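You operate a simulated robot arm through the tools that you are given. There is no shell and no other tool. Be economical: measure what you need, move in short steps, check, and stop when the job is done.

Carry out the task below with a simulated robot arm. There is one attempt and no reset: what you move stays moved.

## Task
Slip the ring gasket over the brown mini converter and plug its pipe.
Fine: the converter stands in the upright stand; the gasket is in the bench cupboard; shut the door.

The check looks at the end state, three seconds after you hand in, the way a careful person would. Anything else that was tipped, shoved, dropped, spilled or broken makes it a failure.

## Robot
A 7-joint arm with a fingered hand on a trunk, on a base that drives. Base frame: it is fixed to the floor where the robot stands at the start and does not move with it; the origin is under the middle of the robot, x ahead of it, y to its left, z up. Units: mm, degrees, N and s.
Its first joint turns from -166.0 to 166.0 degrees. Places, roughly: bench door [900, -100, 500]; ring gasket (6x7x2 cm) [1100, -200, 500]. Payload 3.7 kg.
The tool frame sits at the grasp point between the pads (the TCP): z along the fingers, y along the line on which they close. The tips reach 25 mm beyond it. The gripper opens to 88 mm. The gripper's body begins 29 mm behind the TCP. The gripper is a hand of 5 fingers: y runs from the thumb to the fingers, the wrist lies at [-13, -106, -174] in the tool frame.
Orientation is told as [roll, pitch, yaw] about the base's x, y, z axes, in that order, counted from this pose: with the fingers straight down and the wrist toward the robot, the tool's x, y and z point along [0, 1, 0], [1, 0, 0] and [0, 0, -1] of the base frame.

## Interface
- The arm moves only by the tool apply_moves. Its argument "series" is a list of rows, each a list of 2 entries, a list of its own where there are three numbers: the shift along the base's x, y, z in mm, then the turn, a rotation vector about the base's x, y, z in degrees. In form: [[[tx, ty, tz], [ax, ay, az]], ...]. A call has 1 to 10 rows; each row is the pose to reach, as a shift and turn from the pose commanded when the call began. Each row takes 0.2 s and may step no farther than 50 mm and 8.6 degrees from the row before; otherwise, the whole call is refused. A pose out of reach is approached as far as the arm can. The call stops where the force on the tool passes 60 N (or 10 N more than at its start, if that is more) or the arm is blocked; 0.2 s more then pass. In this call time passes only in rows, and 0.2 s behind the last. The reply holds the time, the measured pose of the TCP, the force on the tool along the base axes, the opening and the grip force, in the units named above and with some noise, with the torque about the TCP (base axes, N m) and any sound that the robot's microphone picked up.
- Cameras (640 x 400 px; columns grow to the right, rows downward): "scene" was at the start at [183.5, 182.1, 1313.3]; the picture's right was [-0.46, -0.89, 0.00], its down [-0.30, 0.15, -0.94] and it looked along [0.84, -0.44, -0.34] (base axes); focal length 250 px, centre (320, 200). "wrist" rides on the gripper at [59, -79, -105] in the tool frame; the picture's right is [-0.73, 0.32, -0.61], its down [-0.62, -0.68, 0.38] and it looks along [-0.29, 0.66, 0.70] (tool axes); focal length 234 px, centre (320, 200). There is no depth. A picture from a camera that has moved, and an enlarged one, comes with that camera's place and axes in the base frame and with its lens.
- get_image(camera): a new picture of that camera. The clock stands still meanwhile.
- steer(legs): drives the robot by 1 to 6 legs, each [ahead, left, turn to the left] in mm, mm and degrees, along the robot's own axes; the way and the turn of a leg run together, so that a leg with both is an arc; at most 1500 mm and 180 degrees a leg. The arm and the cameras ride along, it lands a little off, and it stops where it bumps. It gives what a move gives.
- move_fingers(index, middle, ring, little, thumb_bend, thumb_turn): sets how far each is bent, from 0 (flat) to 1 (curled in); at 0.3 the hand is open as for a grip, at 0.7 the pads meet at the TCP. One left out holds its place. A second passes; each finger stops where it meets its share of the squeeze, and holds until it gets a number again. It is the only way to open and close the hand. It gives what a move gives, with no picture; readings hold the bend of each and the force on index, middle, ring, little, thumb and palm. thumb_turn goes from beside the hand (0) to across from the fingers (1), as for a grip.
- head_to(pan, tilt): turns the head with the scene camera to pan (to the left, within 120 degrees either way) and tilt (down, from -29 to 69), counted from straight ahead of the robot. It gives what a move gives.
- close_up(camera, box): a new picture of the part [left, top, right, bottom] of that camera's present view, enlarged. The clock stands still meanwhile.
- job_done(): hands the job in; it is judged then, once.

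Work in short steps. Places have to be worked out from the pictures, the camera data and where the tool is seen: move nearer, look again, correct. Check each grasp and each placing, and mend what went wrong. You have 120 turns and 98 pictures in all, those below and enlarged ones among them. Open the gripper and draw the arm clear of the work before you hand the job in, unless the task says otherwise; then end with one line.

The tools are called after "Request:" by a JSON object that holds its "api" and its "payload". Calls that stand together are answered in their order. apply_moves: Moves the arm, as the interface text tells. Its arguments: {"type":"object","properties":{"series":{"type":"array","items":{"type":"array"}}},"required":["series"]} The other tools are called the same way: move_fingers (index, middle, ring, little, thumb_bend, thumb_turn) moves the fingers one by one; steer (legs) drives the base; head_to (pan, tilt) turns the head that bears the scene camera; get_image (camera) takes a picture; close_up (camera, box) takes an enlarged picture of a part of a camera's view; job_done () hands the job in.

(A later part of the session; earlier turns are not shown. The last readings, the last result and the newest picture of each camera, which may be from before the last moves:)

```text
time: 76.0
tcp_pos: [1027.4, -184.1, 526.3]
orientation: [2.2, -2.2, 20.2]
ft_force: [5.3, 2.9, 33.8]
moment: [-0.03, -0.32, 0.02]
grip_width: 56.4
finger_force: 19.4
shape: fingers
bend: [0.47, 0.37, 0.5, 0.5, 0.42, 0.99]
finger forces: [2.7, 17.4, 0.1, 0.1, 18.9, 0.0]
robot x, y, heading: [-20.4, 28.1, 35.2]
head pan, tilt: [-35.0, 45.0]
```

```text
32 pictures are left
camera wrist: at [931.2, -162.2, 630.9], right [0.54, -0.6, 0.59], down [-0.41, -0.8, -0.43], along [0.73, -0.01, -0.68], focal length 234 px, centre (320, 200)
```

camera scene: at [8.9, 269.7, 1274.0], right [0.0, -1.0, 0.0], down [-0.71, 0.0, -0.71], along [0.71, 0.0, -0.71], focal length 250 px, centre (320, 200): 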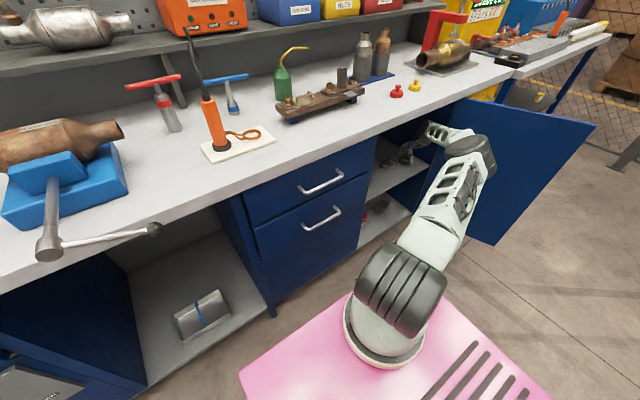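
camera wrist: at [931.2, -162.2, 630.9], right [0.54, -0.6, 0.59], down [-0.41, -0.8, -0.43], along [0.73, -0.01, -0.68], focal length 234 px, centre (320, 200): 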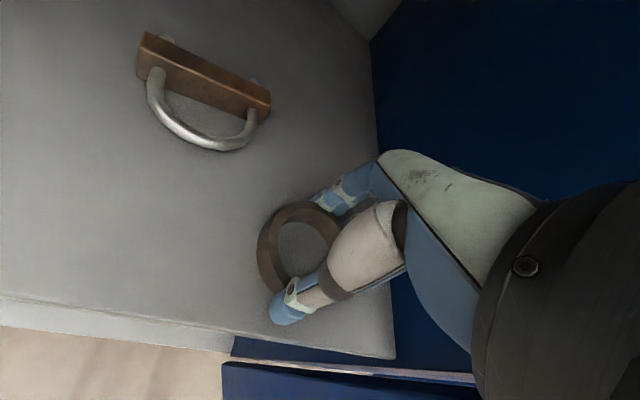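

The tips press down on the shelf as they curl. I'll raise 4 mm and tighten.

Request:
{"api": "apply_moves", "payload": {"series": [[[0, 0, 3], [0, 0, 0]]]}}

Request:
{"api": "move_fingers", "payload": {"index": 0.6, "middle": 0.6, "ring": 0.6, "little": 0.6, "thumb_bend": 0.6}}

Request:
{"api": "get_image", "payload": {"camera": "wrist"}}

```text
time: 76.4
tcp_pos: [1027.7, -184.9, 526.2]
orientation: [2.2, -2.0, 20.3]
ft_force: [3.6, 1.5, 22.2]
moment: [0.02, -0.65, 0.06]
grip_width: 56.0
finger_force: 14.8
shape: fingers
bend: [0.46, 0.37, 0.5, 0.5, 0.43, 1.0]
finger forces: [3.1, 16.5, 0.0, 0.0, 10.2, 0.0]
robot x, y, heading: [-27.0, 29.3, 35.0]
head pan, tilt: [-35.0, 45.0]
```

```text
time: 77.4
tcp_pos: [1028.3, -184.3, 526.3]
orientation: [2.1, -2.0, 20.3]
ft_force: [3.3, 1.5, 14.7]
moment: [0.07, -0.67, 0.07]
grip_width: 54.2
finger_force: 17.8
shape: fingers
bend: [0.48, 0.37, 0.54, 0.6, 0.43, 1.0]
finger forces: [7.3, 12.6, 3.5, 0.0, 12.6, 0.1]
robot x, y, heading: [-23.0, 26.4, 35.5]
head pan, tilt: [-35.0, 45.0]
```

```text
31 pictures are left
camera wrist: at [930.9, -162.3, 631.6], right [0.54, -0.6, 0.59], down [-0.41, -0.8, -0.43], along [0.73, -0.01, -0.68], focal length 234 px, centre (320, 200)
```

wrist: 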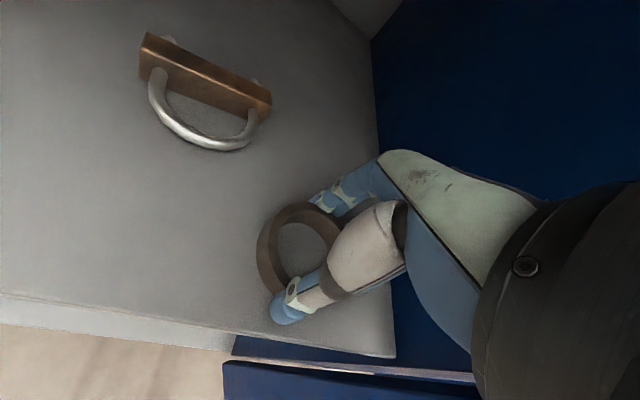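

Index, middle and ring fingers all press with the thumb opposing. I'll tighten once more and lift slowly.

Request:
{"api": "move_fingers", "payload": {"index": 0.8, "middle": 0.8, "ring": 0.8, "thumb_bend": 0.8}}

Request:
{"api": "apply_moves", "payload": {"series": [[[0, 0, 5], [0, 0, 0]], [[0, 0, 10], [0, 0, 0]], [[0, 0, 15], [0, 0, 0]]]}}

Request:
{"api": "get_image", "payload": {"camera": "wrist"}}

```text
time: 78.4
tcp_pos: [1028.4, -184.2, 527.3]
orientation: [2.2, -2.0, 20.2]
ft_force: [6.0, 2.3, 12.2]
moment: [0.11, -0.71, 0.1]
grip_width: 52.6
finger_force: 24.2
shape: fingers
bend: [0.51, 0.38, 0.63, 0.6, 0.42, 0.99]
finger forces: [8.4, 12.1, 9.4, 0.0, 18.3, 0.0]
robot x, y, heading: [-23.3, 28.7, 35.1]
head pan, tilt: [-35.0, 45.0]
```

```text
time: 79.2
tcp_pos: [1028.2, -185.6, 540.5]
orientation: [2.2, -1.8, 20.3]
ft_force: [-1.0, 0.5, -0.4]
moment: [-0.02, -0.02, 0.0]
grip_width: 53.0
finger_force: 17.2
shape: fingers
bend: [0.51, 0.49, 0.63, 0.6, 0.42, 0.99]
finger forces: [8.1, 0.0, 9.3, 0.0, 17.5, 0.0]
robot x, y, heading: [-26.3, 26.9, 34.9]
head pan, tilt: [-35.0, 45.0]
```

```text
30 pictures are left
camera wrist: at [930.8, -162.7, 646.3], right [0.54, -0.6, 0.59], down [-0.41, -0.8, -0.43], along [0.73, -0.01, -0.68], focal length 234 px, centre (320, 200)
```

wrist: 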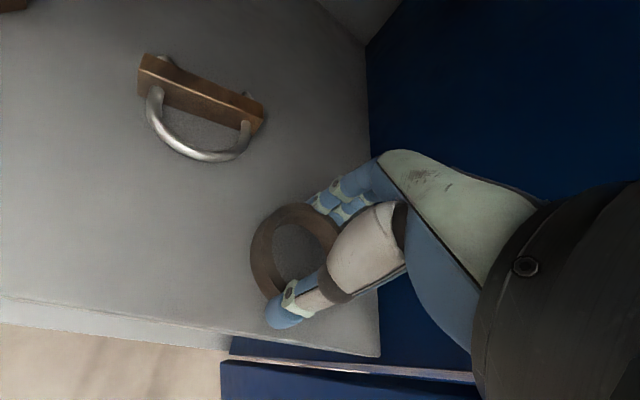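

The ring is held (index, ring finger and thumb loaded, lifted clear). I'll retract straight out of the cupboard.

Request:
{"api": "apply_moves", "payload": {"series": [[[0, 0, 20], [0, 0, 0]], [[-35, -22, 25], [0, 0, 0]], [[-72, -47, 25], [0, 0, 0]], [[-110, -72, 25], [0, 0, 0]], [[-148, -97, 25], [0, 0, 0]], [[-186, -122, 25], [0, 0, 0]], [[-217, -142, 25], [0, 0, 0]]]}}

Request:
{"api": "get_image", "payload": {"camera": "scene"}}

```text
time: 80.8
tcp_pos: [810.9, -323.5, 566.8]
orientation: [2.1, -2.0, 20.5]
ft_force: [-0.5, 1.2, -0.5]
moment: [-0.02, 0.03, -0.01]
grip_width: 52.7
finger_force: 17.6
shape: fingers
bend: [0.51, 0.49, 0.63, 0.6, 0.42, 0.99]
finger forces: [8.1, 0.0, 9.3, 0.1, 17.2, 0.1]
robot x, y, heading: [-24.1, 25.9, 35.2]
head pan, tilt: [-35.0, 45.0]
```

```text
29 pictures are left
camera scene: at [9.5, 269.6, 1274.0], right [0.0, -1.0, 0.0], down [-0.71, 0.0, -0.71], along [0.71, 0.0, -0.71], focal length 250 px, centre (320, 200)
```

scene: 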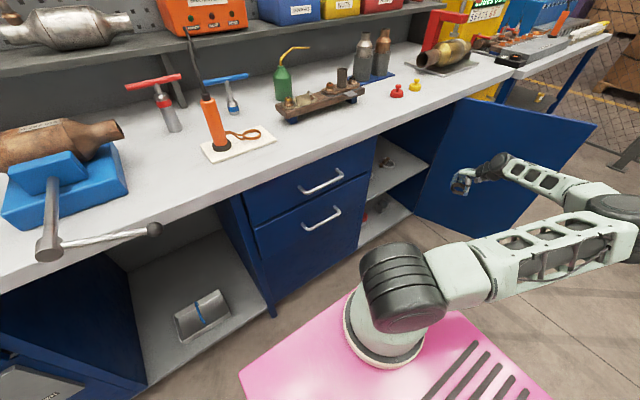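

I'll rise to about z=1150 while drifting left, keeping in front of the bench.

Request:
{"api": "apply_moves", "payload": {"series": [[[0, 0, 48], [0, 0, 0]], [[0, 0, 96], [0, 0, 0]], [[0, 0, 144], [0, 0, 0]], [[0, 0, 192], [0, 0, 0]], [[0, 0, 240], [0, 0, 0]], [[0, 0, 288], [0, 0, 0]], [[0, 0, 336], [0, 0, 0]], [[0, 0, 384], [0, 0, 0]], [[0, 0, 432], [0, 0, 0]], [[0, 0, 480], [0, 0, 0]]]}}

Request:
{"api": "apply_moves", "payload": {"series": [[[-10, 15, 45], [0, 0, 0]], [[-25, 40, 80], [0, 0, 0]], [[-45, 70, 100], [0, 0, 0]], [[-65, 100, 110], [0, 0, 0]], [[-85, 124, 110], [0, 0, 0]]]}}

Request:
{"api": "steer", "payload": {"legs": [[0, -300, 0], [50, 0, 0]]}}

Request:
{"api": "get_image", "payload": {"camera": "wrist"}}

Request:
{"api": "get_image", "payload": {"camera": "scene"}}

```text
time: 83.0
tcp_pos: [812.3, -327.4, 1046.5]
orientation: [2.4, -1.9, 20.3]
ft_force: [-0.1, -0.1, -0.7]
moment: [0.02, 0.0, -0.03]
grip_width: 52.6
finger_force: 16.8
shape: fingers
bend: [0.51, 0.49, 0.63, 0.6, 0.42, 0.99]
finger forces: [8.0, 0.0, 9.0, 0.0, 16.9, 0.1]
robot x, y, heading: [-26.5, 29.2, 35.2]
head pan, tilt: [-35.0, 45.0]
```

```text
time: 84.2
tcp_pos: [726.2, -202.5, 1155.9]
orientation: [2.3, -1.9, 20.4]
ft_force: [-0.1, -0.4, -1.0]
moment: [0.04, 0.01, -0.02]
grip_width: 52.6
finger_force: 17.1
shape: fingers
bend: [0.51, 0.49, 0.64, 0.6, 0.42, 0.99]
finger forces: [8.0, 0.0, 9.1, 0.0, 16.8, 0.0]
robot x, y, heading: [-25.4, 28.1, 35.0]
head pan, tilt: [-35.0, 45.0]
```

```text
time: 86.8
tcp_pos: [940.6, -418.6, 1154.2]
orientation: [2.2, -2.0, 20.3]
ft_force: [0.0, -0.8, -1.1]
moment: [-0.02, 0.02, 0.03]
grip_width: 52.6
finger_force: 17.0
shape: fingers
bend: [0.51, 0.49, 0.64, 0.6, 0.42, 0.99]
finger forces: [8.0, 0.0, 8.9, 0.1, 16.9, 0.0]
robot x, y, heading: [188.7, -190.7, 35.1]
head pan, tilt: [-35.0, 45.0]
```

```text
28 pictures are left
camera wrist: at [843.2, -398.1, 1260.6], right [0.54, -0.6, 0.59], down [-0.41, -0.8, -0.43], along [0.73, -0.01, -0.68], focal length 234 px, centre (320, 200)
```

wrist: 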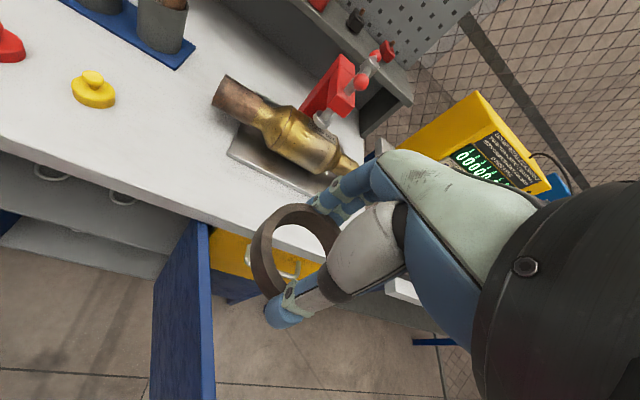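

```text
27 pictures are left
camera scene: at [223.6, 51.8, 1274.0], right [0.0, -1.0, 0.0], down [-0.71, 0.0, -0.71], along [0.71, 0.0, -0.71], focal length 250 px, centre (320, 200)
```

scene: 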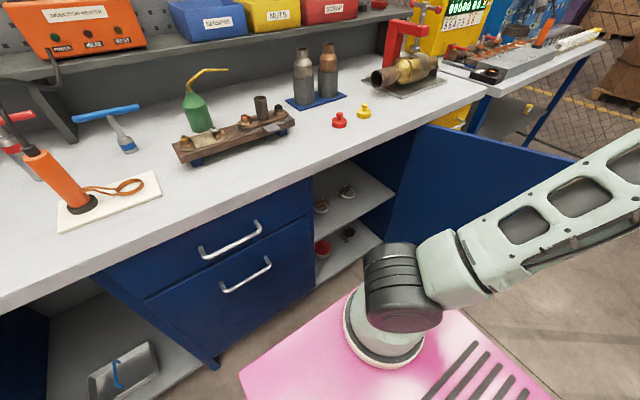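

The ring is still held and roughly level. Close-ups to measure the ring in the hand and the brown converter's position.

Request:
{"api": "close_up", "payload": {"camera": "wrist", "box": [220, 170, 380, 270]}}

Request:
{"api": "close_up", "payload": {"camera": "scene", "box": [280, 35, 392, 135]}}

```text
4.00 times, centred on (300, 220) of wrist
camera zoom: at [843.2, -398.1, 1260.6], right [0.54, -0.6, 0.59], down [-0.41, -0.8, -0.43], along [0.73, -0.01, -0.68], focal length 937 px, centre (400, 120)
```

zoom: 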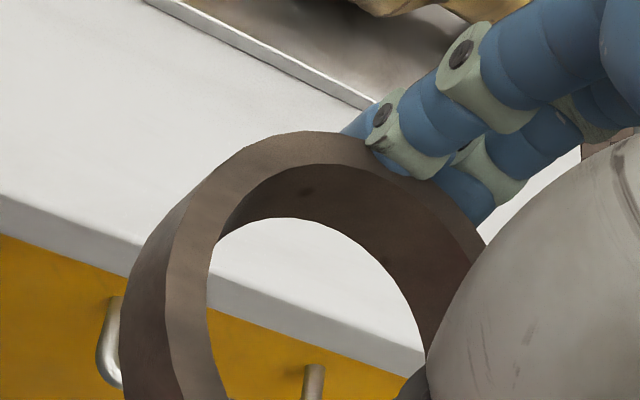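

```text
4.00 times, centred on (336, 85) of scene
camera zoom: at [223.6, 51.8, 1274.0], right [0.0, -1.0, 0.0], down [-0.71, 0.0, -0.71], along [0.71, 0.0, -0.71], focal length 1000 px, centre (256, 660)
```

zoom: 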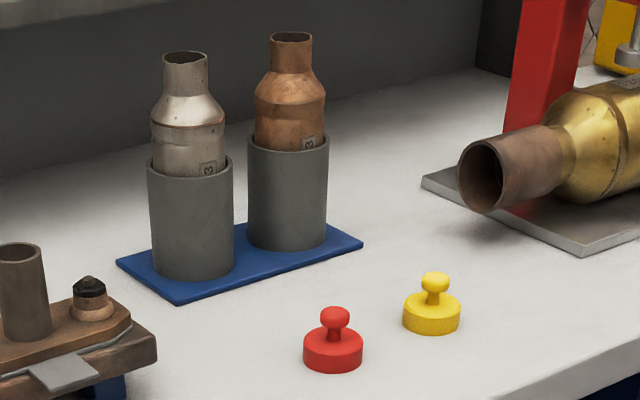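

The brown pipe mouth is at about (1129, 25, 1058), Ø≈32–36. The path in front of the bench is clear, so I'll carry the ring left first, then forward toward the pipe at z≈1154, stopping short to check.

Request:
{"api": "apply_moves", "payload": {"series": [[[-5, 40, 0], [0, 0, 0]], [[-10, 80, 0], [0, 0, 0]], [[-15, 120, 0], [0, 0, 0]], [[-20, 160, 0], [0, 0, 0]], [[-25, 200, 0], [0, 0, 0]], [[-30, 240, 0], [0, 0, 0]], [[-35, 280, 0], [0, 0, 0]], [[-40, 319, 0], [0, 0, 0]]]}}

Request:
{"api": "apply_moves", "payload": {"series": [[[38, 21, 0], [0, 0, 0]], [[76, 42, 0], [0, 0, 0]], [[114, 63, 0], [0, 0, 0]], [[152, 84, 0], [0, 0, 0]], [[190, 105, 0], [0, 0, 0]], [[228, 124, 0], [0, 0, 0]]]}}

Request:
{"api": "get_image", "payload": {"camera": "wrist"}}

Request:
{"api": "close_up", "payload": {"camera": "scene", "box": [260, 0, 420, 100]}}

```text
time: 88.6
tcp_pos: [901.7, -101.0, 1154.8]
orientation: [2.2, -2.0, 20.2]
ft_force: [0.8, -0.5, 0.0]
moment: [0.01, -0.06, 0.03]
grip_width: 52.5
finger_force: 16.6
shape: fingers
bend: [0.51, 0.49, 0.64, 0.6, 0.42, 0.99]
finger forces: [8.0, 0.0, 9.1, 0.0, 16.8, 0.0]
robot x, y, heading: [189.1, -191.0, 34.9]
head pan, tilt: [-35.0, 45.0]
```

```text
time: 90.0
tcp_pos: [1129.3, 24.0, 1155.7]
orientation: [2.3, -2.0, 20.3]
ft_force: [-0.1, -0.2, 0.1]
moment: [-0.01, -0.04, -0.02]
grip_width: 52.3
finger_force: 17.0
shape: fingers
bend: [0.51, 0.49, 0.64, 0.6, 0.42, 0.99]
finger forces: [8.0, 0.0, 8.6, 0.0, 16.7, 0.0]
robot x, y, heading: [192.8, -192.4, 35.1]
head pan, tilt: [-35.0, 45.0]
```

```text
24 pictures are left
camera wrist: at [1031.2, 45.9, 1260.9], right [0.54, -0.6, 0.59], down [-0.41, -0.8, -0.43], along [0.73, -0.01, -0.68], focal length 234 px, centre (320, 200)
```

wrist: 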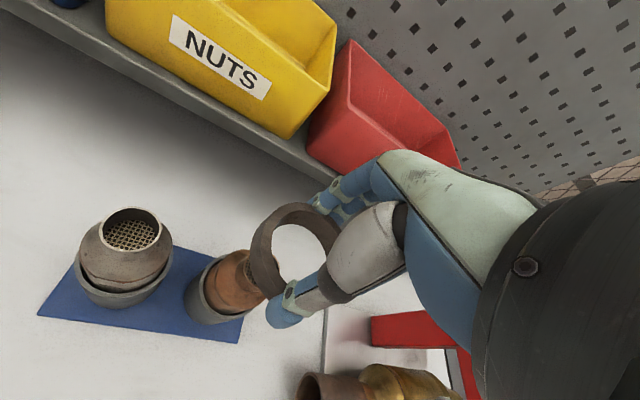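

```text
4.00 times, centred on (340, 50) of scene
camera zoom: at [223.2, 51.8, 1274.0], right [0.0, -1.0, 0.0], down [-0.71, 0.0, -0.71], along [0.71, 0.0, -0.71], focal length 1000 px, centre (240, 800)
```

zoom: 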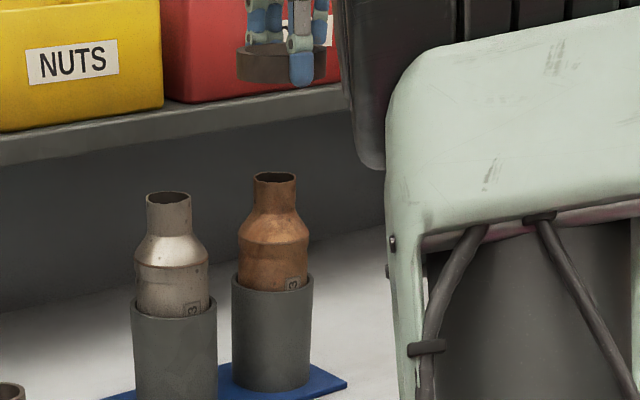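

Brown pipe confirmed at (1129, 24.5, z_top≈1063) and the ring in hand at about (1122, 24.5, 1136). I'll shift +7 mm in x and descend 52 mm to just above the pipe, then check.

Request:
{"api": "apply_moves", "payload": {"series": [[[4, 0, -18], [0, 0, 0]], [[7, 0, -36], [0, 0, 0]], [[7, 0, -52], [0, 0, 0]]]}}

Request:
{"api": "close_up", "payload": {"camera": "wrist", "box": [180, 170, 400, 345]}}

Request:
{"api": "close_up", "payload": {"camera": "scene", "box": [280, 0, 360, 50]}}

```text
time: 90.8
tcp_pos: [1135.3, 23.0, 1103.3]
orientation: [2.3, -2.0, 20.2]
ft_force: [-0.1, 0.9, -0.4]
moment: [-0.01, 0.0, 0.0]
grip_width: 52.4
finger_force: 16.3
shape: fingers
bend: [0.51, 0.49, 0.64, 0.6, 0.42, 0.99]
finger forces: [8.0, 0.0, 8.7, 0.0, 16.6, 0.0]
robot x, y, heading: [187.4, -189.9, 34.9]
head pan, tilt: [-35.0, 45.0]
```

```text
2.29 times, centred on (290, 258) of wrist
camera zoom: at [1038.0, 45.2, 1208.5], right [0.54, -0.6, 0.59], down [-0.41, -0.8, -0.43], along [0.73, -0.01, -0.68], focal length 535 px, centre (389, 69)
```

zoom: 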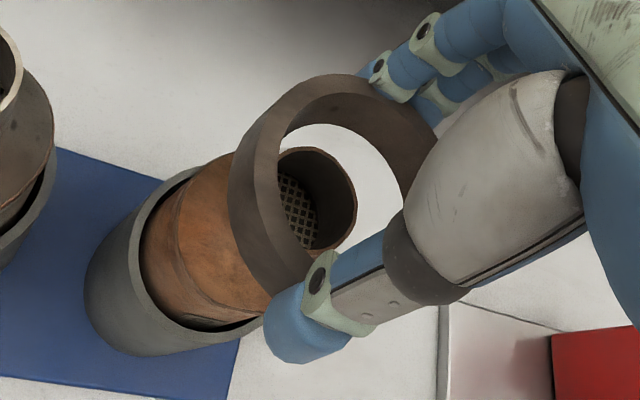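

```text
8.00 times, centred on (320, 25) of scene
camera zoom: at [223.6, 51.9, 1274.0], right [0.0, -1.0, 0.0], down [-0.71, 0.0, -0.71], along [0.71, 0.0, -0.71], focal length 2000 px, centre (320, 1600)
```

zoom: 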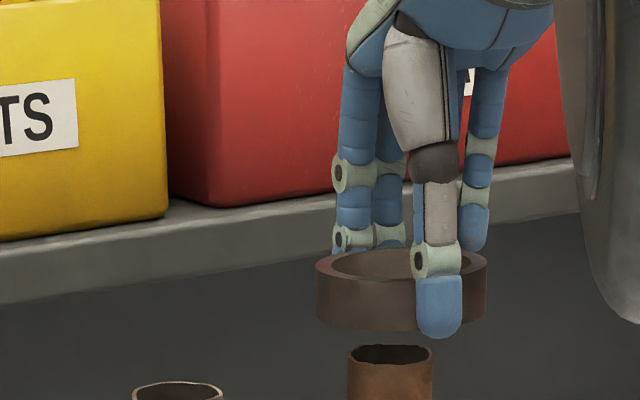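

The scene view shows the ring about 4 mm right of the pipe axis, and the wrist view about 6 mm short in x. I'll correct by (+5, +3) and lower 28 mm so the pipe enters the ring.

Request:
{"api": "apply_moves", "payload": {"series": [[[5, 3, 0], [0, 0, 0]], [[5, 3, -8], [0, 0, 0]], [[5, 3, -16], [0, 0, 0]], [[5, 3, -28], [0, 0, 0]]]}}

Request:
{"api": "close_up", "payload": {"camera": "wrist", "box": [180, 170, 400, 345]}}

Request:
{"api": "close_up", "payload": {"camera": "scene", "box": [280, 10, 376, 70]}}

```text
time: 91.8
tcp_pos: [1140.6, 26.8, 1076.3]
orientation: [2.2, -2.1, 20.3]
ft_force: [0.0, -0.3, -0.5]
moment: [-0.01, -0.02, -0.01]
grip_width: 52.4
finger_force: 16.9
shape: fingers
bend: [0.51, 0.49, 0.64, 0.6, 0.42, 0.99]
finger forces: [8.1, 0.1, 8.6, 0.0, 16.6, 0.0]
robot x, y, heading: [189.2, -188.3, 35.2]
head pan, tilt: [-35.0, 45.0]
```

```text
2.29 times, centred on (290, 258) of wrist
camera zoom: at [1043.3, 48.4, 1181.0], right [0.54, -0.6, 0.59], down [-0.41, -0.8, -0.43], along [0.73, -0.01, -0.68], focal length 535 px, centre (389, 69)
```

zoom: 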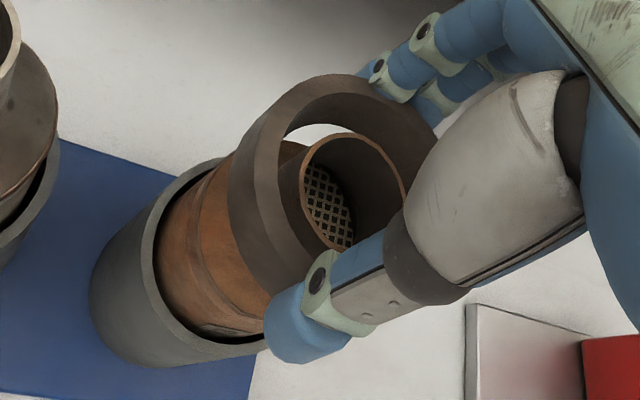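

```text
6.67 times, centred on (328, 40) of scene
camera zoom: at [223.6, 51.9, 1274.0], right [0.0, -1.0, 0.0], down [-0.71, 0.0, -0.71], along [0.71, 0.0, -0.71], focal length 1667 px, centre (267, 1267)
```

zoom: 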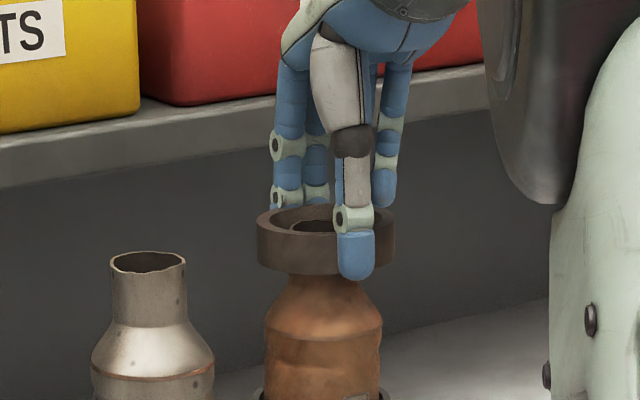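

The pipe has entered the ring. I'll lower about 12 mm more onto the shoulder, then release.

Request:
{"api": "apply_moves", "payload": {"series": [[[0, 0, -5], [0, 0, 0]], [[0, 0, -10], [0, 0, 0]]]}}

Request:
{"api": "move_fingers", "payload": {"index": 0.3, "middle": 0.3, "ring": 0.3, "little": 0.3, "thumb_bend": 0.25}}

Request:
{"api": "close_up", "payload": {"camera": "scene", "box": [280, 10, 376, 70]}}

```text
time: 92.4
tcp_pos: [1139.3, 26.3, 1066.2]
orientation: [2.2, -2.0, 20.3]
ft_force: [-0.7, -0.4, -1.2]
moment: [-0.03, -0.02, 0.02]
grip_width: 52.5
finger_force: 16.6
shape: fingers
bend: [0.51, 0.49, 0.64, 0.6, 0.42, 0.99]
finger forces: [8.1, 0.1, 8.6, 0.1, 16.5, 0.0]
robot x, y, heading: [190.0, -186.2, 34.9]
head pan, tilt: [-35.0, 45.0]
```

```text
time: 93.4
tcp_pos: [1140.7, 26.0, 1065.9]
orientation: [2.3, -2.0, 20.4]
ft_force: [0.8, -0.3, -0.2]
moment: [-0.03, 0.01, 0.02]
grip_width: 87.8
finger_force: 0.0
shape: fingers
bend: [0.3, 0.3, 0.3, 0.3, 0.25, 0.97]
finger forces: [0.1, 0.0, 0.0, 0.1, 0.1, 0.1]
robot x, y, heading: [190.3, -189.7, 35.1]
head pan, tilt: [-35.0, 45.0]
```

```text
6.67 times, centred on (328, 40) of scene
camera zoom: at [223.6, 51.9, 1274.0], right [0.0, -1.0, 0.0], down [-0.71, 0.0, -0.71], along [0.71, 0.0, -0.71], focal length 1667 px, centre (267, 1267)
```

zoom: 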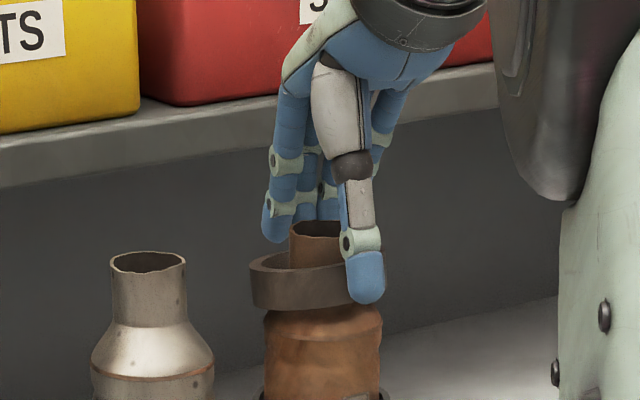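

The ring dropped onto the shoulder. I'll raise the hand straight up and check.

Request:
{"api": "apply_moves", "payload": {"series": [[[0, 0, 15], [0, 0, 0]], [[0, 0, 40], [0, 0, 0]], [[0, 0, 75], [0, 0, 0]], [[0, 0, 110], [0, 0, 0]], [[-35, -20, 120], [0, 0, 0]], [[-70, -45, 120], [0, 0, 0]], [[-110, -70, 120], [0, 0, 0]], [[-140, -90, 120], [0, 0, 0]]]}}

Request:
{"api": "get_image", "payload": {"camera": "wrist"}}

Request:
{"api": "close_up", "payload": {"camera": "scene", "box": [270, 35, 398, 115]}}

```text
time: 95.2
tcp_pos: [1001.4, -64.3, 1184.2]
orientation: [2.3, -1.9, 20.3]
ft_force: [-0.6, -0.6, -0.5]
moment: [0.02, 0.0, -0.03]
grip_width: 87.9
finger_force: 0.1
shape: fingers
bend: [0.3, 0.3, 0.3, 0.3, 0.25, 0.97]
finger forces: [0.0, 0.1, 0.0, 0.0, 0.0, 0.1]
robot x, y, heading: [188.6, -190.1, 35.5]
head pan, tilt: [-35.0, 45.0]
```

```text
17 pictures are left
camera wrist: at [903.6, -42.8, 1289.5], right [0.54, -0.6, 0.59], down [-0.41, -0.8, -0.43], along [0.73, -0.01, -0.68], focal length 234 px, centre (320, 200)
```

wrist: 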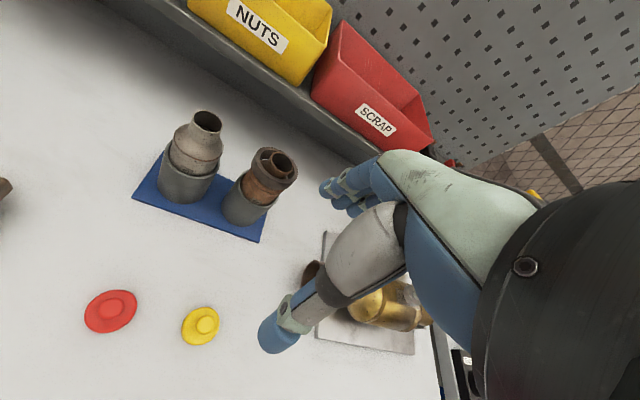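

```text
5.00 times, centred on (334, 75) of scene
camera zoom: at [223.8, 52.0, 1274.0], right [0.0, -1.0, 0.0], down [-0.71, 0.0, -0.71], along [0.71, 0.0, -0.71], focal length 1250 px, centre (250, 825)
```

zoom: 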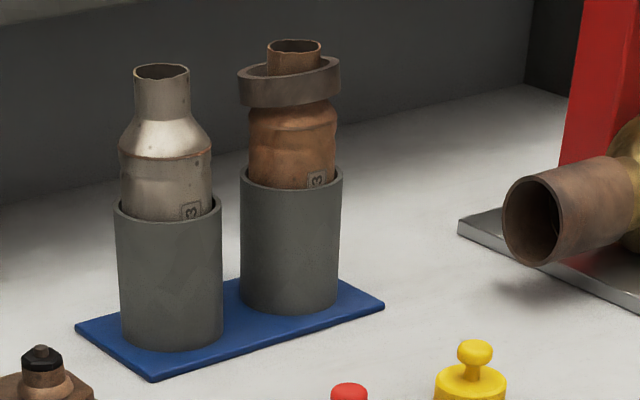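

The gasket encircles the pipe on the shoulder, slightly tilted. The yellow plug stands directly in front of the brown converter (as red does for the gray one), at about (979.5, −86), with its knob centre at z≈930. I'll go above it.

Request:
{"api": "apply_moves", "payload": {"series": [[[-10, -10, -40], [0, 0, 0]], [[-20, -20, -85], [0, 0, 0]], [[-21, -22, -130], [0, 0, 0]], [[-21, -22, -175], [0, 0, 0]], [[-21, -22, -200], [0, 0, 0]]]}}

Request:
{"api": "close_up", "payload": {"camera": "wrist", "box": [180, 170, 400, 345]}}

Request:
{"api": "close_up", "payload": {"camera": "scene", "box": [320, 70, 416, 130]}}

```text
time: 96.4
tcp_pos: [978.8, -87.6, 986.9]
orientation: [2.2, -2.1, 20.3]
ft_force: [-0.2, 0.0, -0.3]
moment: [0.0, 0.0, 0.02]
grip_width: 87.8
finger_force: 0.1
shape: fingers
bend: [0.3, 0.3, 0.3, 0.3, 0.25, 0.97]
finger forces: [0.0, 0.1, 0.1, 0.1, 0.0, 0.1]
robot x, y, heading: [184.0, -192.9, 35.3]
head pan, tilt: [-35.0, 45.0]
```

```text
2.29 times, centred on (290, 258) of wrist
camera zoom: at [881.3, -65.4, 1090.9], right [0.54, -0.6, 0.59], down [-0.41, -0.8, -0.43], along [0.73, -0.01, -0.68], focal length 535 px, centre (389, 69)
```

zoom: 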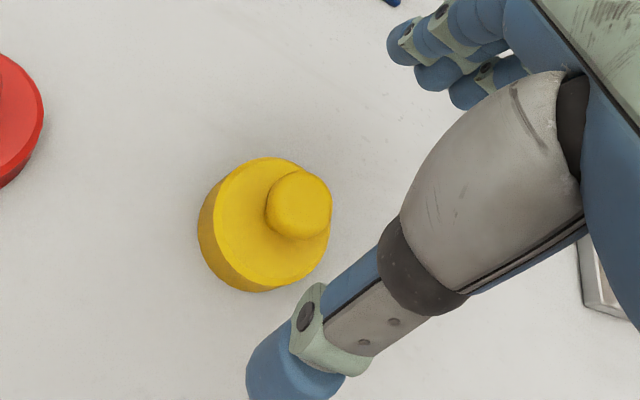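

```text
6.67 times, centred on (368, 100) of scene
camera zoom: at [223.5, 51.9, 1274.0], right [0.0, -1.0, 0.0], down [-0.71, 0.0, -0.71], along [0.71, 0.0, -0.71], focal length 1667 px, centre (0, 867)
```

zoom: 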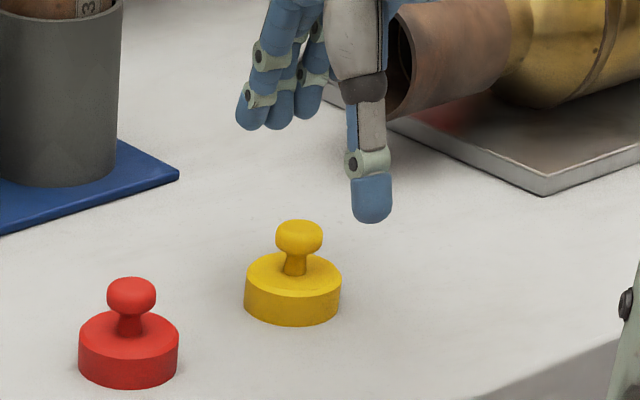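

Knob centre refined to (976, −85.5, 934). I'll align and lower to TCP z≈944, then close.

Request:
{"api": "apply_moves", "payload": {"series": [[[-2.5, 2, -15], [0, 0, 0]], [[-2.5, 2, -30], [0, 0, 0]], [[-2.5, 2, -43], [0, 0, 0]]]}}

Request:
{"api": "move_fingers", "payload": {"index": 0.7, "middle": 0.7, "ring": 0.5, "little": 0.4, "thumb_bend": 0.7}}

Request:
{"api": "close_up", "payload": {"camera": "wrist", "box": [180, 170, 400, 345]}}

Request:
{"api": "close_up", "payload": {"camera": "scene", "box": [320, 70, 416, 130]}}

```text
time: 97.2
tcp_pos: [977.6, -84.2, 943.6]
orientation: [2.3, -2.0, 20.4]
ft_force: [0.9, 0.0, -0.6]
moment: [0.0, -0.02, 0.04]
grip_width: 88.1
finger_force: 0.0
shape: fingers
bend: [0.3, 0.3, 0.3, 0.3, 0.25, 0.97]
finger forces: [0.0, 0.0, 0.0, 0.2, 0.0, 0.0]
robot x, y, heading: [187.5, -187.9, 35.4]
head pan, tilt: [-35.0, 45.0]
```

```text
time: 98.2
tcp_pos: [977.7, -84.0, 944.2]
orientation: [2.2, -2.0, 20.2]
ft_force: [3.9, 1.4, 13.4]
moment: [-0.03, -0.32, 0.01]
grip_width: 15.8
finger_force: 12.6
shape: fingers
bend: [0.67, 0.6, 0.5, 0.4, 0.59, 1.0]
finger forces: [2.1, 14.8, 0.1, 0.0, 7.9, 0.0]
robot x, y, heading: [189.4, -189.1, 34.9]
head pan, tilt: [-35.0, 45.0]
```

```text
2.29 times, centred on (290, 258) of wrist
camera zoom: at [879.5, -62.3, 1048.7], right [0.54, -0.6, 0.59], down [-0.41, -0.8, -0.43], along [0.73, -0.01, -0.68], focal length 535 px, centre (389, 69)
```

zoom: 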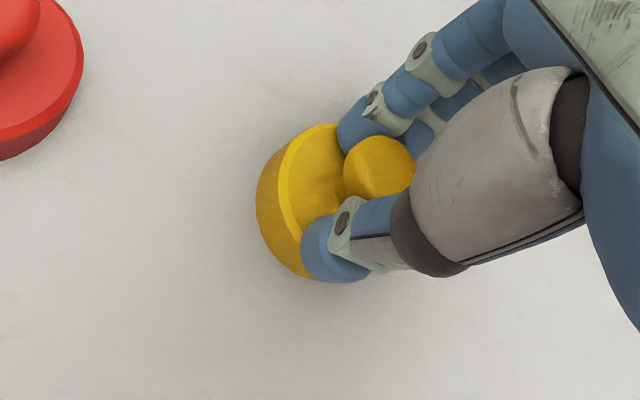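

```text
6.67 times, centred on (368, 100) of scene
camera zoom: at [223.3, 51.9, 1274.0], right [0.0, -1.0, 0.0], down [-0.71, 0.0, -0.71], along [0.71, 0.0, -0.71], focal length 1667 px, centre (0, 867)
```

zoom: 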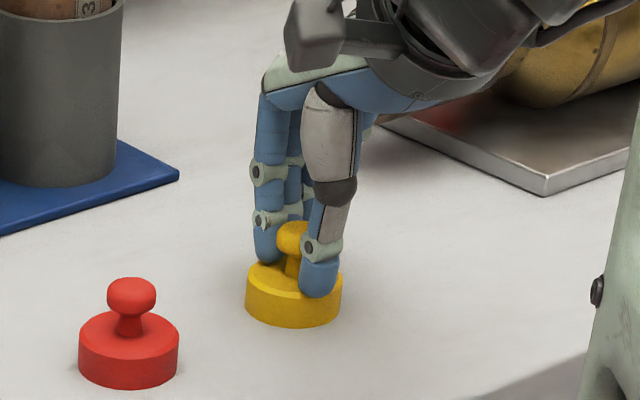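

The tips are closing around the neck under the knob. I'll raise 2 mm to unload the disc, tighten and lift.

Request:
{"api": "apply_moves", "payload": {"series": [[[0, 0, 3], [0, 0, 0]]]}}

Request:
{"api": "move_fingers", "payload": {"index": 0.85, "middle": 0.85, "thumb_bend": 0.85}}

Request:
{"api": "apply_moves", "payload": {"series": [[[0, 0, 10], [0, 0, 0]], [[0, 0, 25], [0, 0, 0]], [[0, 0, 50], [0, 0, 0]]]}}

Request:
{"api": "close_up", "payload": {"camera": "scene", "box": [320, 60, 416, 120]}}

```text
time: 98.6
tcp_pos: [976.1, -84.1, 944.7]
orientation: [2.4, -1.8, 20.3]
ft_force: [0.9, -0.7, 0.8]
moment: [-0.03, 0.0, 0.03]
grip_width: 15.9
finger_force: 9.2
shape: fingers
bend: [0.67, 0.61, 0.5, 0.4, 0.59, 1.0]
finger forces: [1.6, 7.9, 0.0, 0.0, 8.4, 0.0]
robot x, y, heading: [189.3, -189.5, 35.0]
head pan, tilt: [-35.0, 45.0]
```

```text
time: 99.6
tcp_pos: [977.1, -84.0, 945.3]
orientation: [2.1, -2.0, 20.3]
ft_force: [0.3, -0.7, 0.4]
moment: [-0.04, 0.07, 0.01]
grip_width: 11.4
finger_force: 19.0
shape: fingers
bend: [0.79, 0.77, 0.5, 0.4, 0.56, 1.0]
finger forces: [8.5, 11.4, 0.0, 0.1, 18.9, 0.0]
robot x, y, heading: [191.5, -191.6, 35.2]
head pan, tilt: [-35.0, 45.0]
```

```text
time: 100.4
tcp_pos: [977.2, -84.4, 994.5]
orientation: [2.2, -1.9, 20.4]
ft_force: [0.1, -0.3, -0.2]
moment: [0.0, 0.03, 0.01]
grip_width: 11.1
finger_force: 18.6
shape: fingers
bend: [0.79, 0.77, 0.5, 0.4, 0.57, 1.0]
finger forces: [8.2, 11.1, 0.1, 0.0, 17.3, 0.0]
robot x, y, heading: [190.0, -189.1, 35.0]
head pan, tilt: [-35.0, 45.0]
```

```text
6.67 times, centred on (368, 90) of scene
camera zoom: at [223.6, 51.9, 1274.0], right [0.0, -1.0, 0.0], down [-0.71, 0.0, -0.71], along [0.71, 0.0, -0.71], focal length 1667 px, centre (0, 933)
```

zoom: 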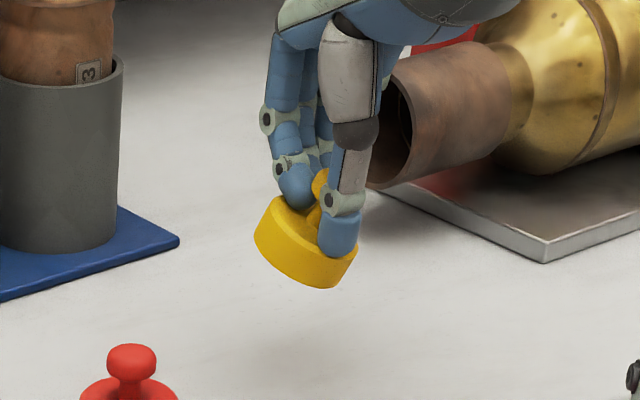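

The plug is lifted but tilted to the right. One wrist close-up to measure the tilt.

Request:
{"api": "close_up", "payload": {"camera": "wrist", "box": [200, 170, 400, 295]}}

```text
3.20 times, centred on (300, 232) of wrist
camera zoom: at [880.0, -62.4, 1100.5], right [0.54, -0.6, 0.59], down [-0.41, -0.8, -0.43], along [0.73, -0.01, -0.68], focal length 749 px, centre (384, 96)
```

zoom: 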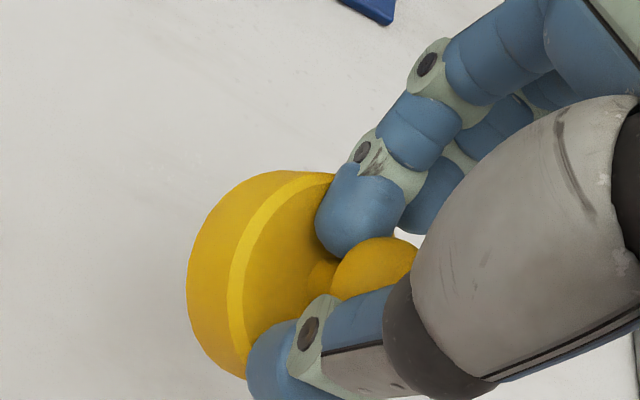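

The plug is tilted about 30° about the grip axis. I'll rise and roll the hand about −29° around that axis to level the plug.

Request:
{"api": "apply_moves", "payload": {"series": [[[0, 0, 40], [0, 0, 0]], [[0, 0, 80], [-6.8, -2.5, 0]], [[0, 0, 120], [-13.6, -5, 0]], [[0, 0, 150], [-20.4, -7.6, 0]], [[0, 0, 160], [-27.2, -10.1, 0]]]}}

Request:
{"api": "close_up", "payload": {"camera": "scene", "box": [300, 0, 428, 80]}}

```text
time: 101.6
tcp_pos: [976.7, -84.8, 1155.6]
orientation: [-26.8, -1.8, 21.2]
ft_force: [0.1, -1.1, 0.3]
moment: [0.04, 0.01, -0.01]
grip_width: 10.8
finger_force: 17.2
shape: fingers
bend: [0.79, 0.78, 0.5, 0.4, 0.57, 1.0]
finger forces: [7.9, 10.7, 0.0, 0.0, 16.4, 0.0]
robot x, y, heading: [188.0, -190.8, 35.2]
head pan, tilt: [-35.0, 45.0]
```

```text
5.00 times, centred on (364, 40) of scene
camera zoom: at [223.6, 51.9, 1274.0], right [0.0, -1.0, 0.0], down [-0.71, 0.0, -0.71], along [0.71, 0.0, -0.71], focal length 1250 px, centre (100, 1000)
```

zoom: 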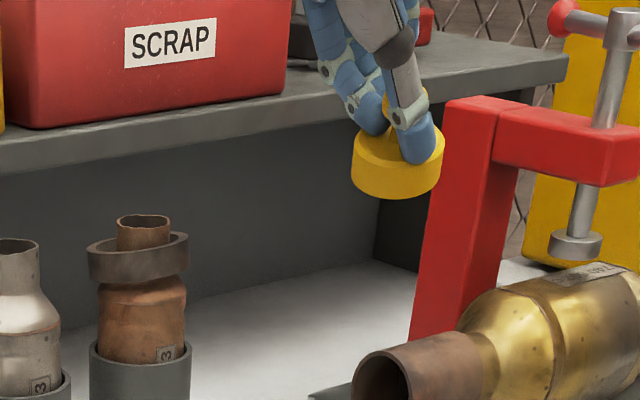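

The plug is level now, with its disc about (+5, −14, −34) from the TCP. I'll carry it over the brown pipe at the same height.

Request:
{"api": "apply_moves", "payload": {"series": [[[30, 25, 0], [0, 0, 0]], [[60, 50, 0], [0, 0, 0]], [[90, 74, 0], [0, 0, 0]], [[120, 99, 0], [0, 0, 0]], [[149, 123, 0], [0, 0, 0]], [[149, 123, -22], [0, 0, 0]]]}}

Request:
{"api": "close_up", "payload": {"camera": "scene", "box": [280, 0, 376, 60]}}

Request:
{"api": "close_up", "payload": {"camera": "wrist", "box": [150, 150, 406, 310]}}

```text
time: 103.0
tcp_pos: [1126.1, 38.7, 1134.5]
orientation: [-26.8, -1.7, 21.3]
ft_force: [0.5, 0.2, 0.7]
moment: [0.02, -0.01, -0.04]
grip_width: 11.0
finger_force: 17.2
shape: fingers
bend: [0.79, 0.78, 0.5, 0.4, 0.57, 1.0]
finger forces: [7.7, 10.6, 0.0, 0.0, 16.4, 0.1]
robot x, y, heading: [187.4, -189.2, 35.3]
head pan, tilt: [-35.0, 45.0]
```

```text
6.67 times, centred on (328, 30) of scene
camera zoom: at [223.4, 51.8, 1274.0], right [0.0, -1.0, 0.0], down [-0.71, 0.0, -0.71], along [0.71, 0.0, -0.71], focal length 1667 px, centre (267, 1333)
```

zoom: 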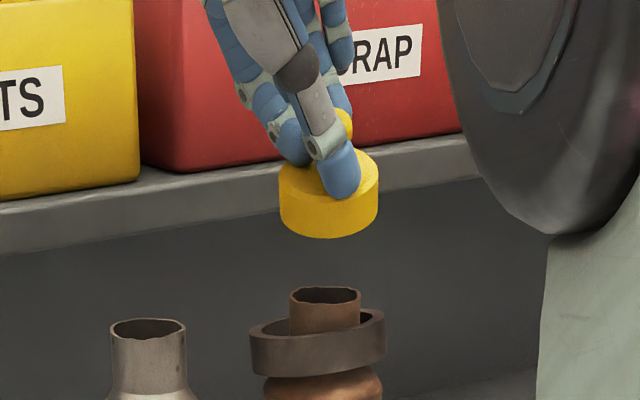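

```text
2.50 times, centred on (278, 230) of wrist
camera zoom: at [1013.3, 102.1, 1198.6], right [0.41, -0.24, 0.88], down [-0.37, -0.93, -0.08], along [0.83, -0.29, -0.47], focal length 585 px, centre (425, 125)
```

zoom: 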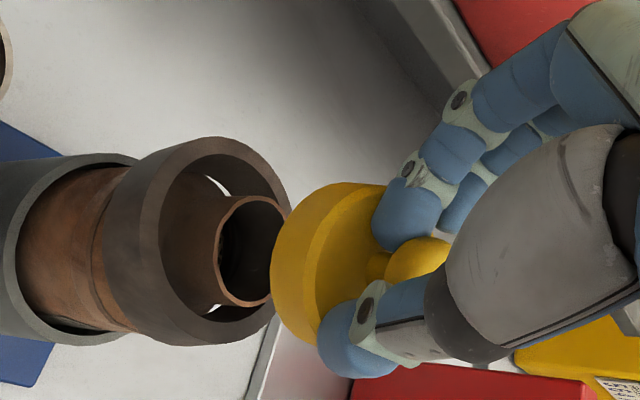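

The scene view shows the plug nearly centred (about 1.5 mm right), and the wrist view about 3 mm short in x. I'll correct and lower 27 mm.

Request:
{"api": "apply_moves", "payload": {"series": [[[3, 1.5, -8], [0, 0, 0]], [[3, 1.5, -18], [0, 0, 0]], [[3, 1.5, -27], [0, 0, 0]]]}}

Request:
{"api": "apply_moves", "payload": {"series": [[[0, 0, -3], [0, 0, 0]], [[0, 0, -6], [0, 0, 0]]]}}

Request:
{"api": "close_up", "payload": {"camera": "scene", "box": [280, 10, 376, 70]}}

```text
time: 103.8
tcp_pos: [1129.6, 39.9, 1106.4]
orientation: [-26.8, -1.8, 21.4]
ft_force: [-0.3, 0.1, -0.4]
moment: [0.03, -0.04, 0.01]
grip_width: 11.0
finger_force: 17.3
shape: fingers
bend: [0.79, 0.78, 0.5, 0.4, 0.57, 1.0]
finger forces: [7.6, 10.6, 0.0, 0.1, 16.3, 0.0]
robot x, y, heading: [185.8, -190.4, 35.3]
head pan, tilt: [-35.0, 45.0]
```

```text
time: 104.4
tcp_pos: [1129.5, 40.5, 1100.3]
orientation: [-26.9, -1.8, 21.3]
ft_force: [0.3, 0.0, 0.2]
moment: [0.01, -0.03, 0.0]
grip_width: 10.9
finger_force: 17.5
shape: fingers
bend: [0.79, 0.78, 0.5, 0.4, 0.57, 1.0]
finger forces: [7.5, 10.5, 0.1, 0.0, 16.3, 0.0]
robot x, y, heading: [183.8, -188.0, 35.2]
head pan, tilt: [-35.0, 45.0]
```

```text
6.67 times, centred on (328, 40) of scene
camera zoom: at [223.6, 51.9, 1274.0], right [0.0, -1.0, 0.0], down [-0.71, 0.0, -0.71], along [0.71, 0.0, -0.71], focal length 1667 px, centre (267, 1267)
```

zoom: 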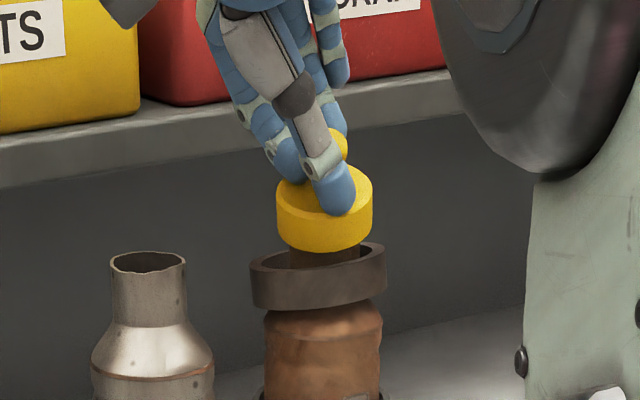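

No contact force and the cap rim is just passing the pipe mouth. I'll continue down in small steps.

Request:
{"api": "apply_moves", "payload": {"series": [[[0, 0, -3], [0, 0, 0]], [[0, 0, -6], [0, 0, 0]]]}}

Request:
{"api": "apply_moves", "payload": {"series": [[[0, 0, -2], [0, 0, 0]], [[0, 0, -4], [0, 0, 0]]]}}

```text
time: 105.0
tcp_pos: [1128.9, 40.9, 1093.7]
orientation: [-26.9, -1.7, 21.3]
ft_force: [-0.6, 0.5, 0.6]
moment: [0.04, 0.03, -0.04]
grip_width: 10.9
finger_force: 17.2
shape: fingers
bend: [0.79, 0.78, 0.5, 0.4, 0.57, 1.0]
finger forces: [7.4, 10.5, 0.0, 0.0, 16.5, 0.0]
robot x, y, heading: [191.8, -188.1, 35.3]
head pan, tilt: [-35.0, 45.0]
```

```text
time: 105.6
tcp_pos: [1129.0, 39.9, 1092.1]
orientation: [-26.8, -2.0, 21.4]
ft_force: [0.0, 0.8, 12.3]
moment: [-0.14, 0.06, -0.04]
grip_width: 11.1
finger_force: 19.3
shape: fingers
bend: [0.79, 0.78, 0.5, 0.4, 0.57, 1.0]
finger forces: [5.1, 13.4, 0.0, 0.0, 20.2, 0.0]
robot x, y, heading: [192.0, -188.6, 35.2]
head pan, tilt: [-35.0, 45.0]
```

Contact at 12 N. I'll look at how it sits.

Request:
{"api": "close_up", "payload": {"camera": "scene", "box": [296, 20, 360, 60]}}

```text
10.00 times, centred on (328, 40) of scene
camera zoom: at [223.1, 51.8, 1274.0], right [0.0, -1.0, 0.0], down [-0.71, 0.0, -0.71], along [0.71, 0.0, -0.71], focal length 2501 px, centre (240, 1800)
```

zoom: 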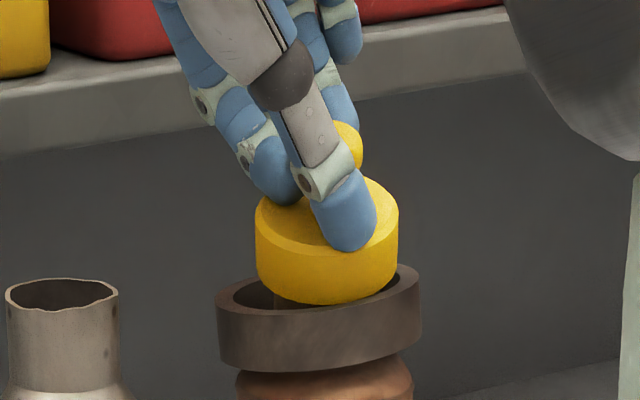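

The cap is over the pipe and aligned. I'll press 3 mm more to confirm it is seated rather than snagged.

Request:
{"api": "apply_moves", "payload": {"series": [[[0, 0, -2], [0, 0, 0]], [[0, 0, -4], [0, 0, 0]]]}}

```text
time: 106.2
tcp_pos: [1128.5, 41.4, 1088.1]
orientation: [-26.9, -1.9, 21.3]
ft_force: [-0.3, 0.3, 16.8]
moment: [-0.3, 0.16, -0.03]
grip_width: 10.8
finger_force: 17.8
shape: fingers
bend: [0.81, 0.78, 0.5, 0.4, 0.57, 1.0]
finger forces: [0.6, 14.4, 0.1, 0.0, 21.0, 0.0]
robot x, y, heading: [188.5, -188.7, 35.2]
head pan, tilt: [-35.0, 45.0]
```

It went down 4 mm at 17 N with the index unloading. One look to see whether it levelled or tilted.

Request:
{"api": "close_up", "payload": {"camera": "scene", "box": [296, 20, 360, 60]}}

```text
10.00 times, centred on (328, 40) of scene
camera zoom: at [222.9, 51.8, 1274.0], right [0.0, -1.0, 0.0], down [-0.71, 0.0, -0.71], along [0.71, 0.0, -0.71], focal length 2501 px, centre (240, 1800)
```

zoom: 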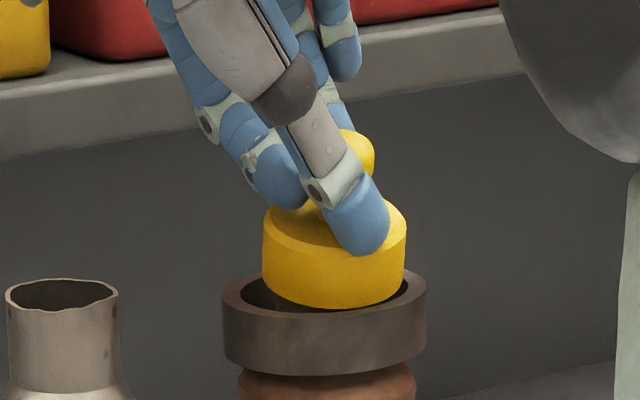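

The cap is level and encloses the pipe top, and the gasket now sits flat. I'll release and withdraw along the tool axis.

Request:
{"api": "apply_moves", "payload": {"series": [[[0, 0, 2], [0, 0, 0]]]}}

Request:
{"api": "move_fingers", "payload": {"index": 0.35, "middle": 0.35, "ring": 0.35, "little": 0.35, "thumb_bend": 0.25}}

Request:
{"api": "apply_moves", "payload": {"series": [[[-2, 6, 13], [0, 0, 0]], [[-5, 14, 30], [0, 0, 0]], [[-9, 25, 55], [0, 0, 0]], [[-15, 40, 90], [0, 0, 0]], [[-45, 20, 110], [0, 0, 0]], [[-80, -5, 115], [0, 0, 0]], [[-115, -30, 115], [0, 0, 0]], [[-155, -55, 115], [0, 0, 0]], [[-195, -80, 115], [0, 0, 0]]]}}

Request:
{"api": "close_up", "payload": {"camera": "scene", "box": [280, 10, 376, 70]}}

```text
time: 106.6
tcp_pos: [1128.9, 41.5, 1088.9]
orientation: [-26.8, -1.7, 21.3]
ft_force: [0.0, 0.7, 9.5]
moment: [-0.22, 0.09, -0.01]
grip_width: 10.8
finger_force: 15.8
shape: fingers
bend: [0.81, 0.78, 0.5, 0.4, 0.57, 1.0]
finger forces: [1.2, 12.3, 0.0, 0.0, 18.4, 0.1]
robot x, y, heading: [189.3, -190.7, 35.2]
head pan, tilt: [-35.0, 45.0]
```

```text
time: 107.6
tcp_pos: [1128.0, 40.6, 1089.6]
orientation: [-26.7, -1.7, 21.2]
ft_force: [-2.3, 0.9, 15.6]
moment: [0.08, -0.08, 0.02]
grip_width: 48.4
finger_force: 7.8
shape: fingers
bend: [0.8, 0.35, 0.35, 0.35, 0.25, 0.97]
finger forces: [15.9, 0.1, 0.1, 0.0, 0.1, 0.1]
robot x, y, heading: [188.0, -188.7, 34.9]
head pan, tilt: [-35.0, 45.0]
heard: snap
```

```text
time: 109.6
tcp_pos: [932.4, -39.8, 1203.4]
orientation: [-26.8, -1.6, 21.3]
ft_force: [0.8, 0.2, -0.2]
moment: [-0.04, 0.04, -0.01]
grip_width: 82.6
finger_force: 0.0
shape: fingers
bend: [0.35, 0.35, 0.35, 0.35, 0.25, 0.97]
finger forces: [0.0, 0.1, 0.0, 0.1, 0.0, 0.0]
robot x, y, heading: [188.9, -189.2, 35.3]
head pan, tilt: [-35.0, 45.0]
```

```text
6.67 times, centred on (328, 40) of scene
camera zoom: at [223.9, 52.1, 1273.9], right [0.0, -1.0, 0.0], down [-0.71, 0.0, -0.71], along [0.71, 0.0, -0.71], focal length 1667 px, centre (267, 1267)
```

zoom: 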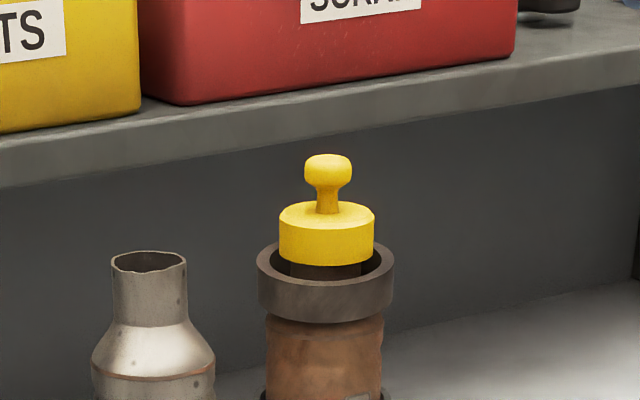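

The plug sits level and central on the pipe (the "snap" fits it seating), and the gasket lies flat. Now the door: it stands open about 126°, free end near (852, −718). I'll level the hand and travel in front of the bench to its outer side.

Request:
{"api": "apply_moves", "payload": {"series": [[[-20, -30, 0], [6.4, 2.4, 0]], [[-40, -65, 0], [12.7, 4.7, 0]], [[-50, -105, 0], [19, 7, 0]], [[-55, -145, 0], [25.4, 9.4, 0]], [[-50, -190, -20], [25.4, 9.4, 0]], [[-40, -235, -40], [25.4, 9.4, 0]], [[-30, -278, -60], [25.4, 9.4, 0]], [[-20, -321, -75], [25.4, 9.4, 0]], [[-10, -364, -90], [25.4, 9.4, 0]], [[0, -407, -105], [25.4, 9.4, 0]]]}}

Request:
{"api": "apply_moves", "payload": {"series": [[[7, -30, -14], [0, 0, -7.4]], [[14, -60, -28], [0, 0, -14.8]], [[21, -90, -42], [0, 0, -22.2]], [[28, -120, -56], [0, 0, -29.6]], [[35, -150, -70], [0, 0, -37]], [[42, -180, -84], [0, 0, -44.4]], [[48, -212, -98], [0, 0, -50]]]}}

Request:
{"api": "head_to", "payload": {"pan": -75, "tilt": 40}}

Request:
{"api": "get_image", "payload": {"camera": "scene"}}

```text
refused: row 6 steps farther than a row can; nothing moved
```

```text
time: 111.2
tcp_pos: [981.3, -251.4, 1106.7]
orientation: [-26.8, -1.8, -28.8]
ft_force: [0.3, 0.9, 0.4]
moment: [-0.01, -0.01, -0.01]
grip_width: 82.7
finger_force: 0.1
shape: fingers
bend: [0.35, 0.35, 0.35, 0.35, 0.25, 0.97]
finger forces: [0.0, 0.0, 0.1, 0.0, 0.0, 0.1]
robot x, y, heading: [191.9, -194.5, 35.3]
head pan, tilt: [-35.0, 45.0]
```

```text
time: 112.3
tcp_pos: [981.4, -250.1, 1106.7]
orientation: [-26.7, -1.9, -28.7]
ft_force: [0.5, -0.5, -0.4]
moment: [0.01, -0.01, 0.0]
grip_width: 82.8
finger_force: 0.1
shape: fingers
bend: [0.35, 0.35, 0.35, 0.35, 0.25, 0.97]
finger forces: [0.0, 0.0, 0.0, 0.1, 0.0, 0.0]
robot x, y, heading: [186.0, -191.9, 34.9]
head pan, tilt: [-75.0, 40.0]
```

```text
2 pictures are left
camera scene: at [207.5, -2.8, 1281.2], right [-0.64, -0.77, 0.0], down [-0.49, 0.41, -0.77], along [0.59, -0.49, -0.64], focal length 250 px, centre (320, 200)
```

scene: 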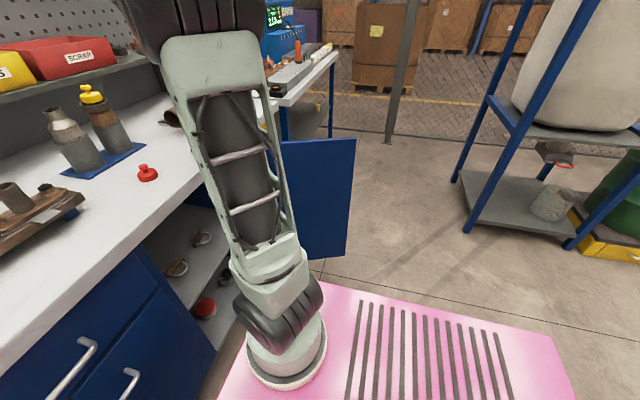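

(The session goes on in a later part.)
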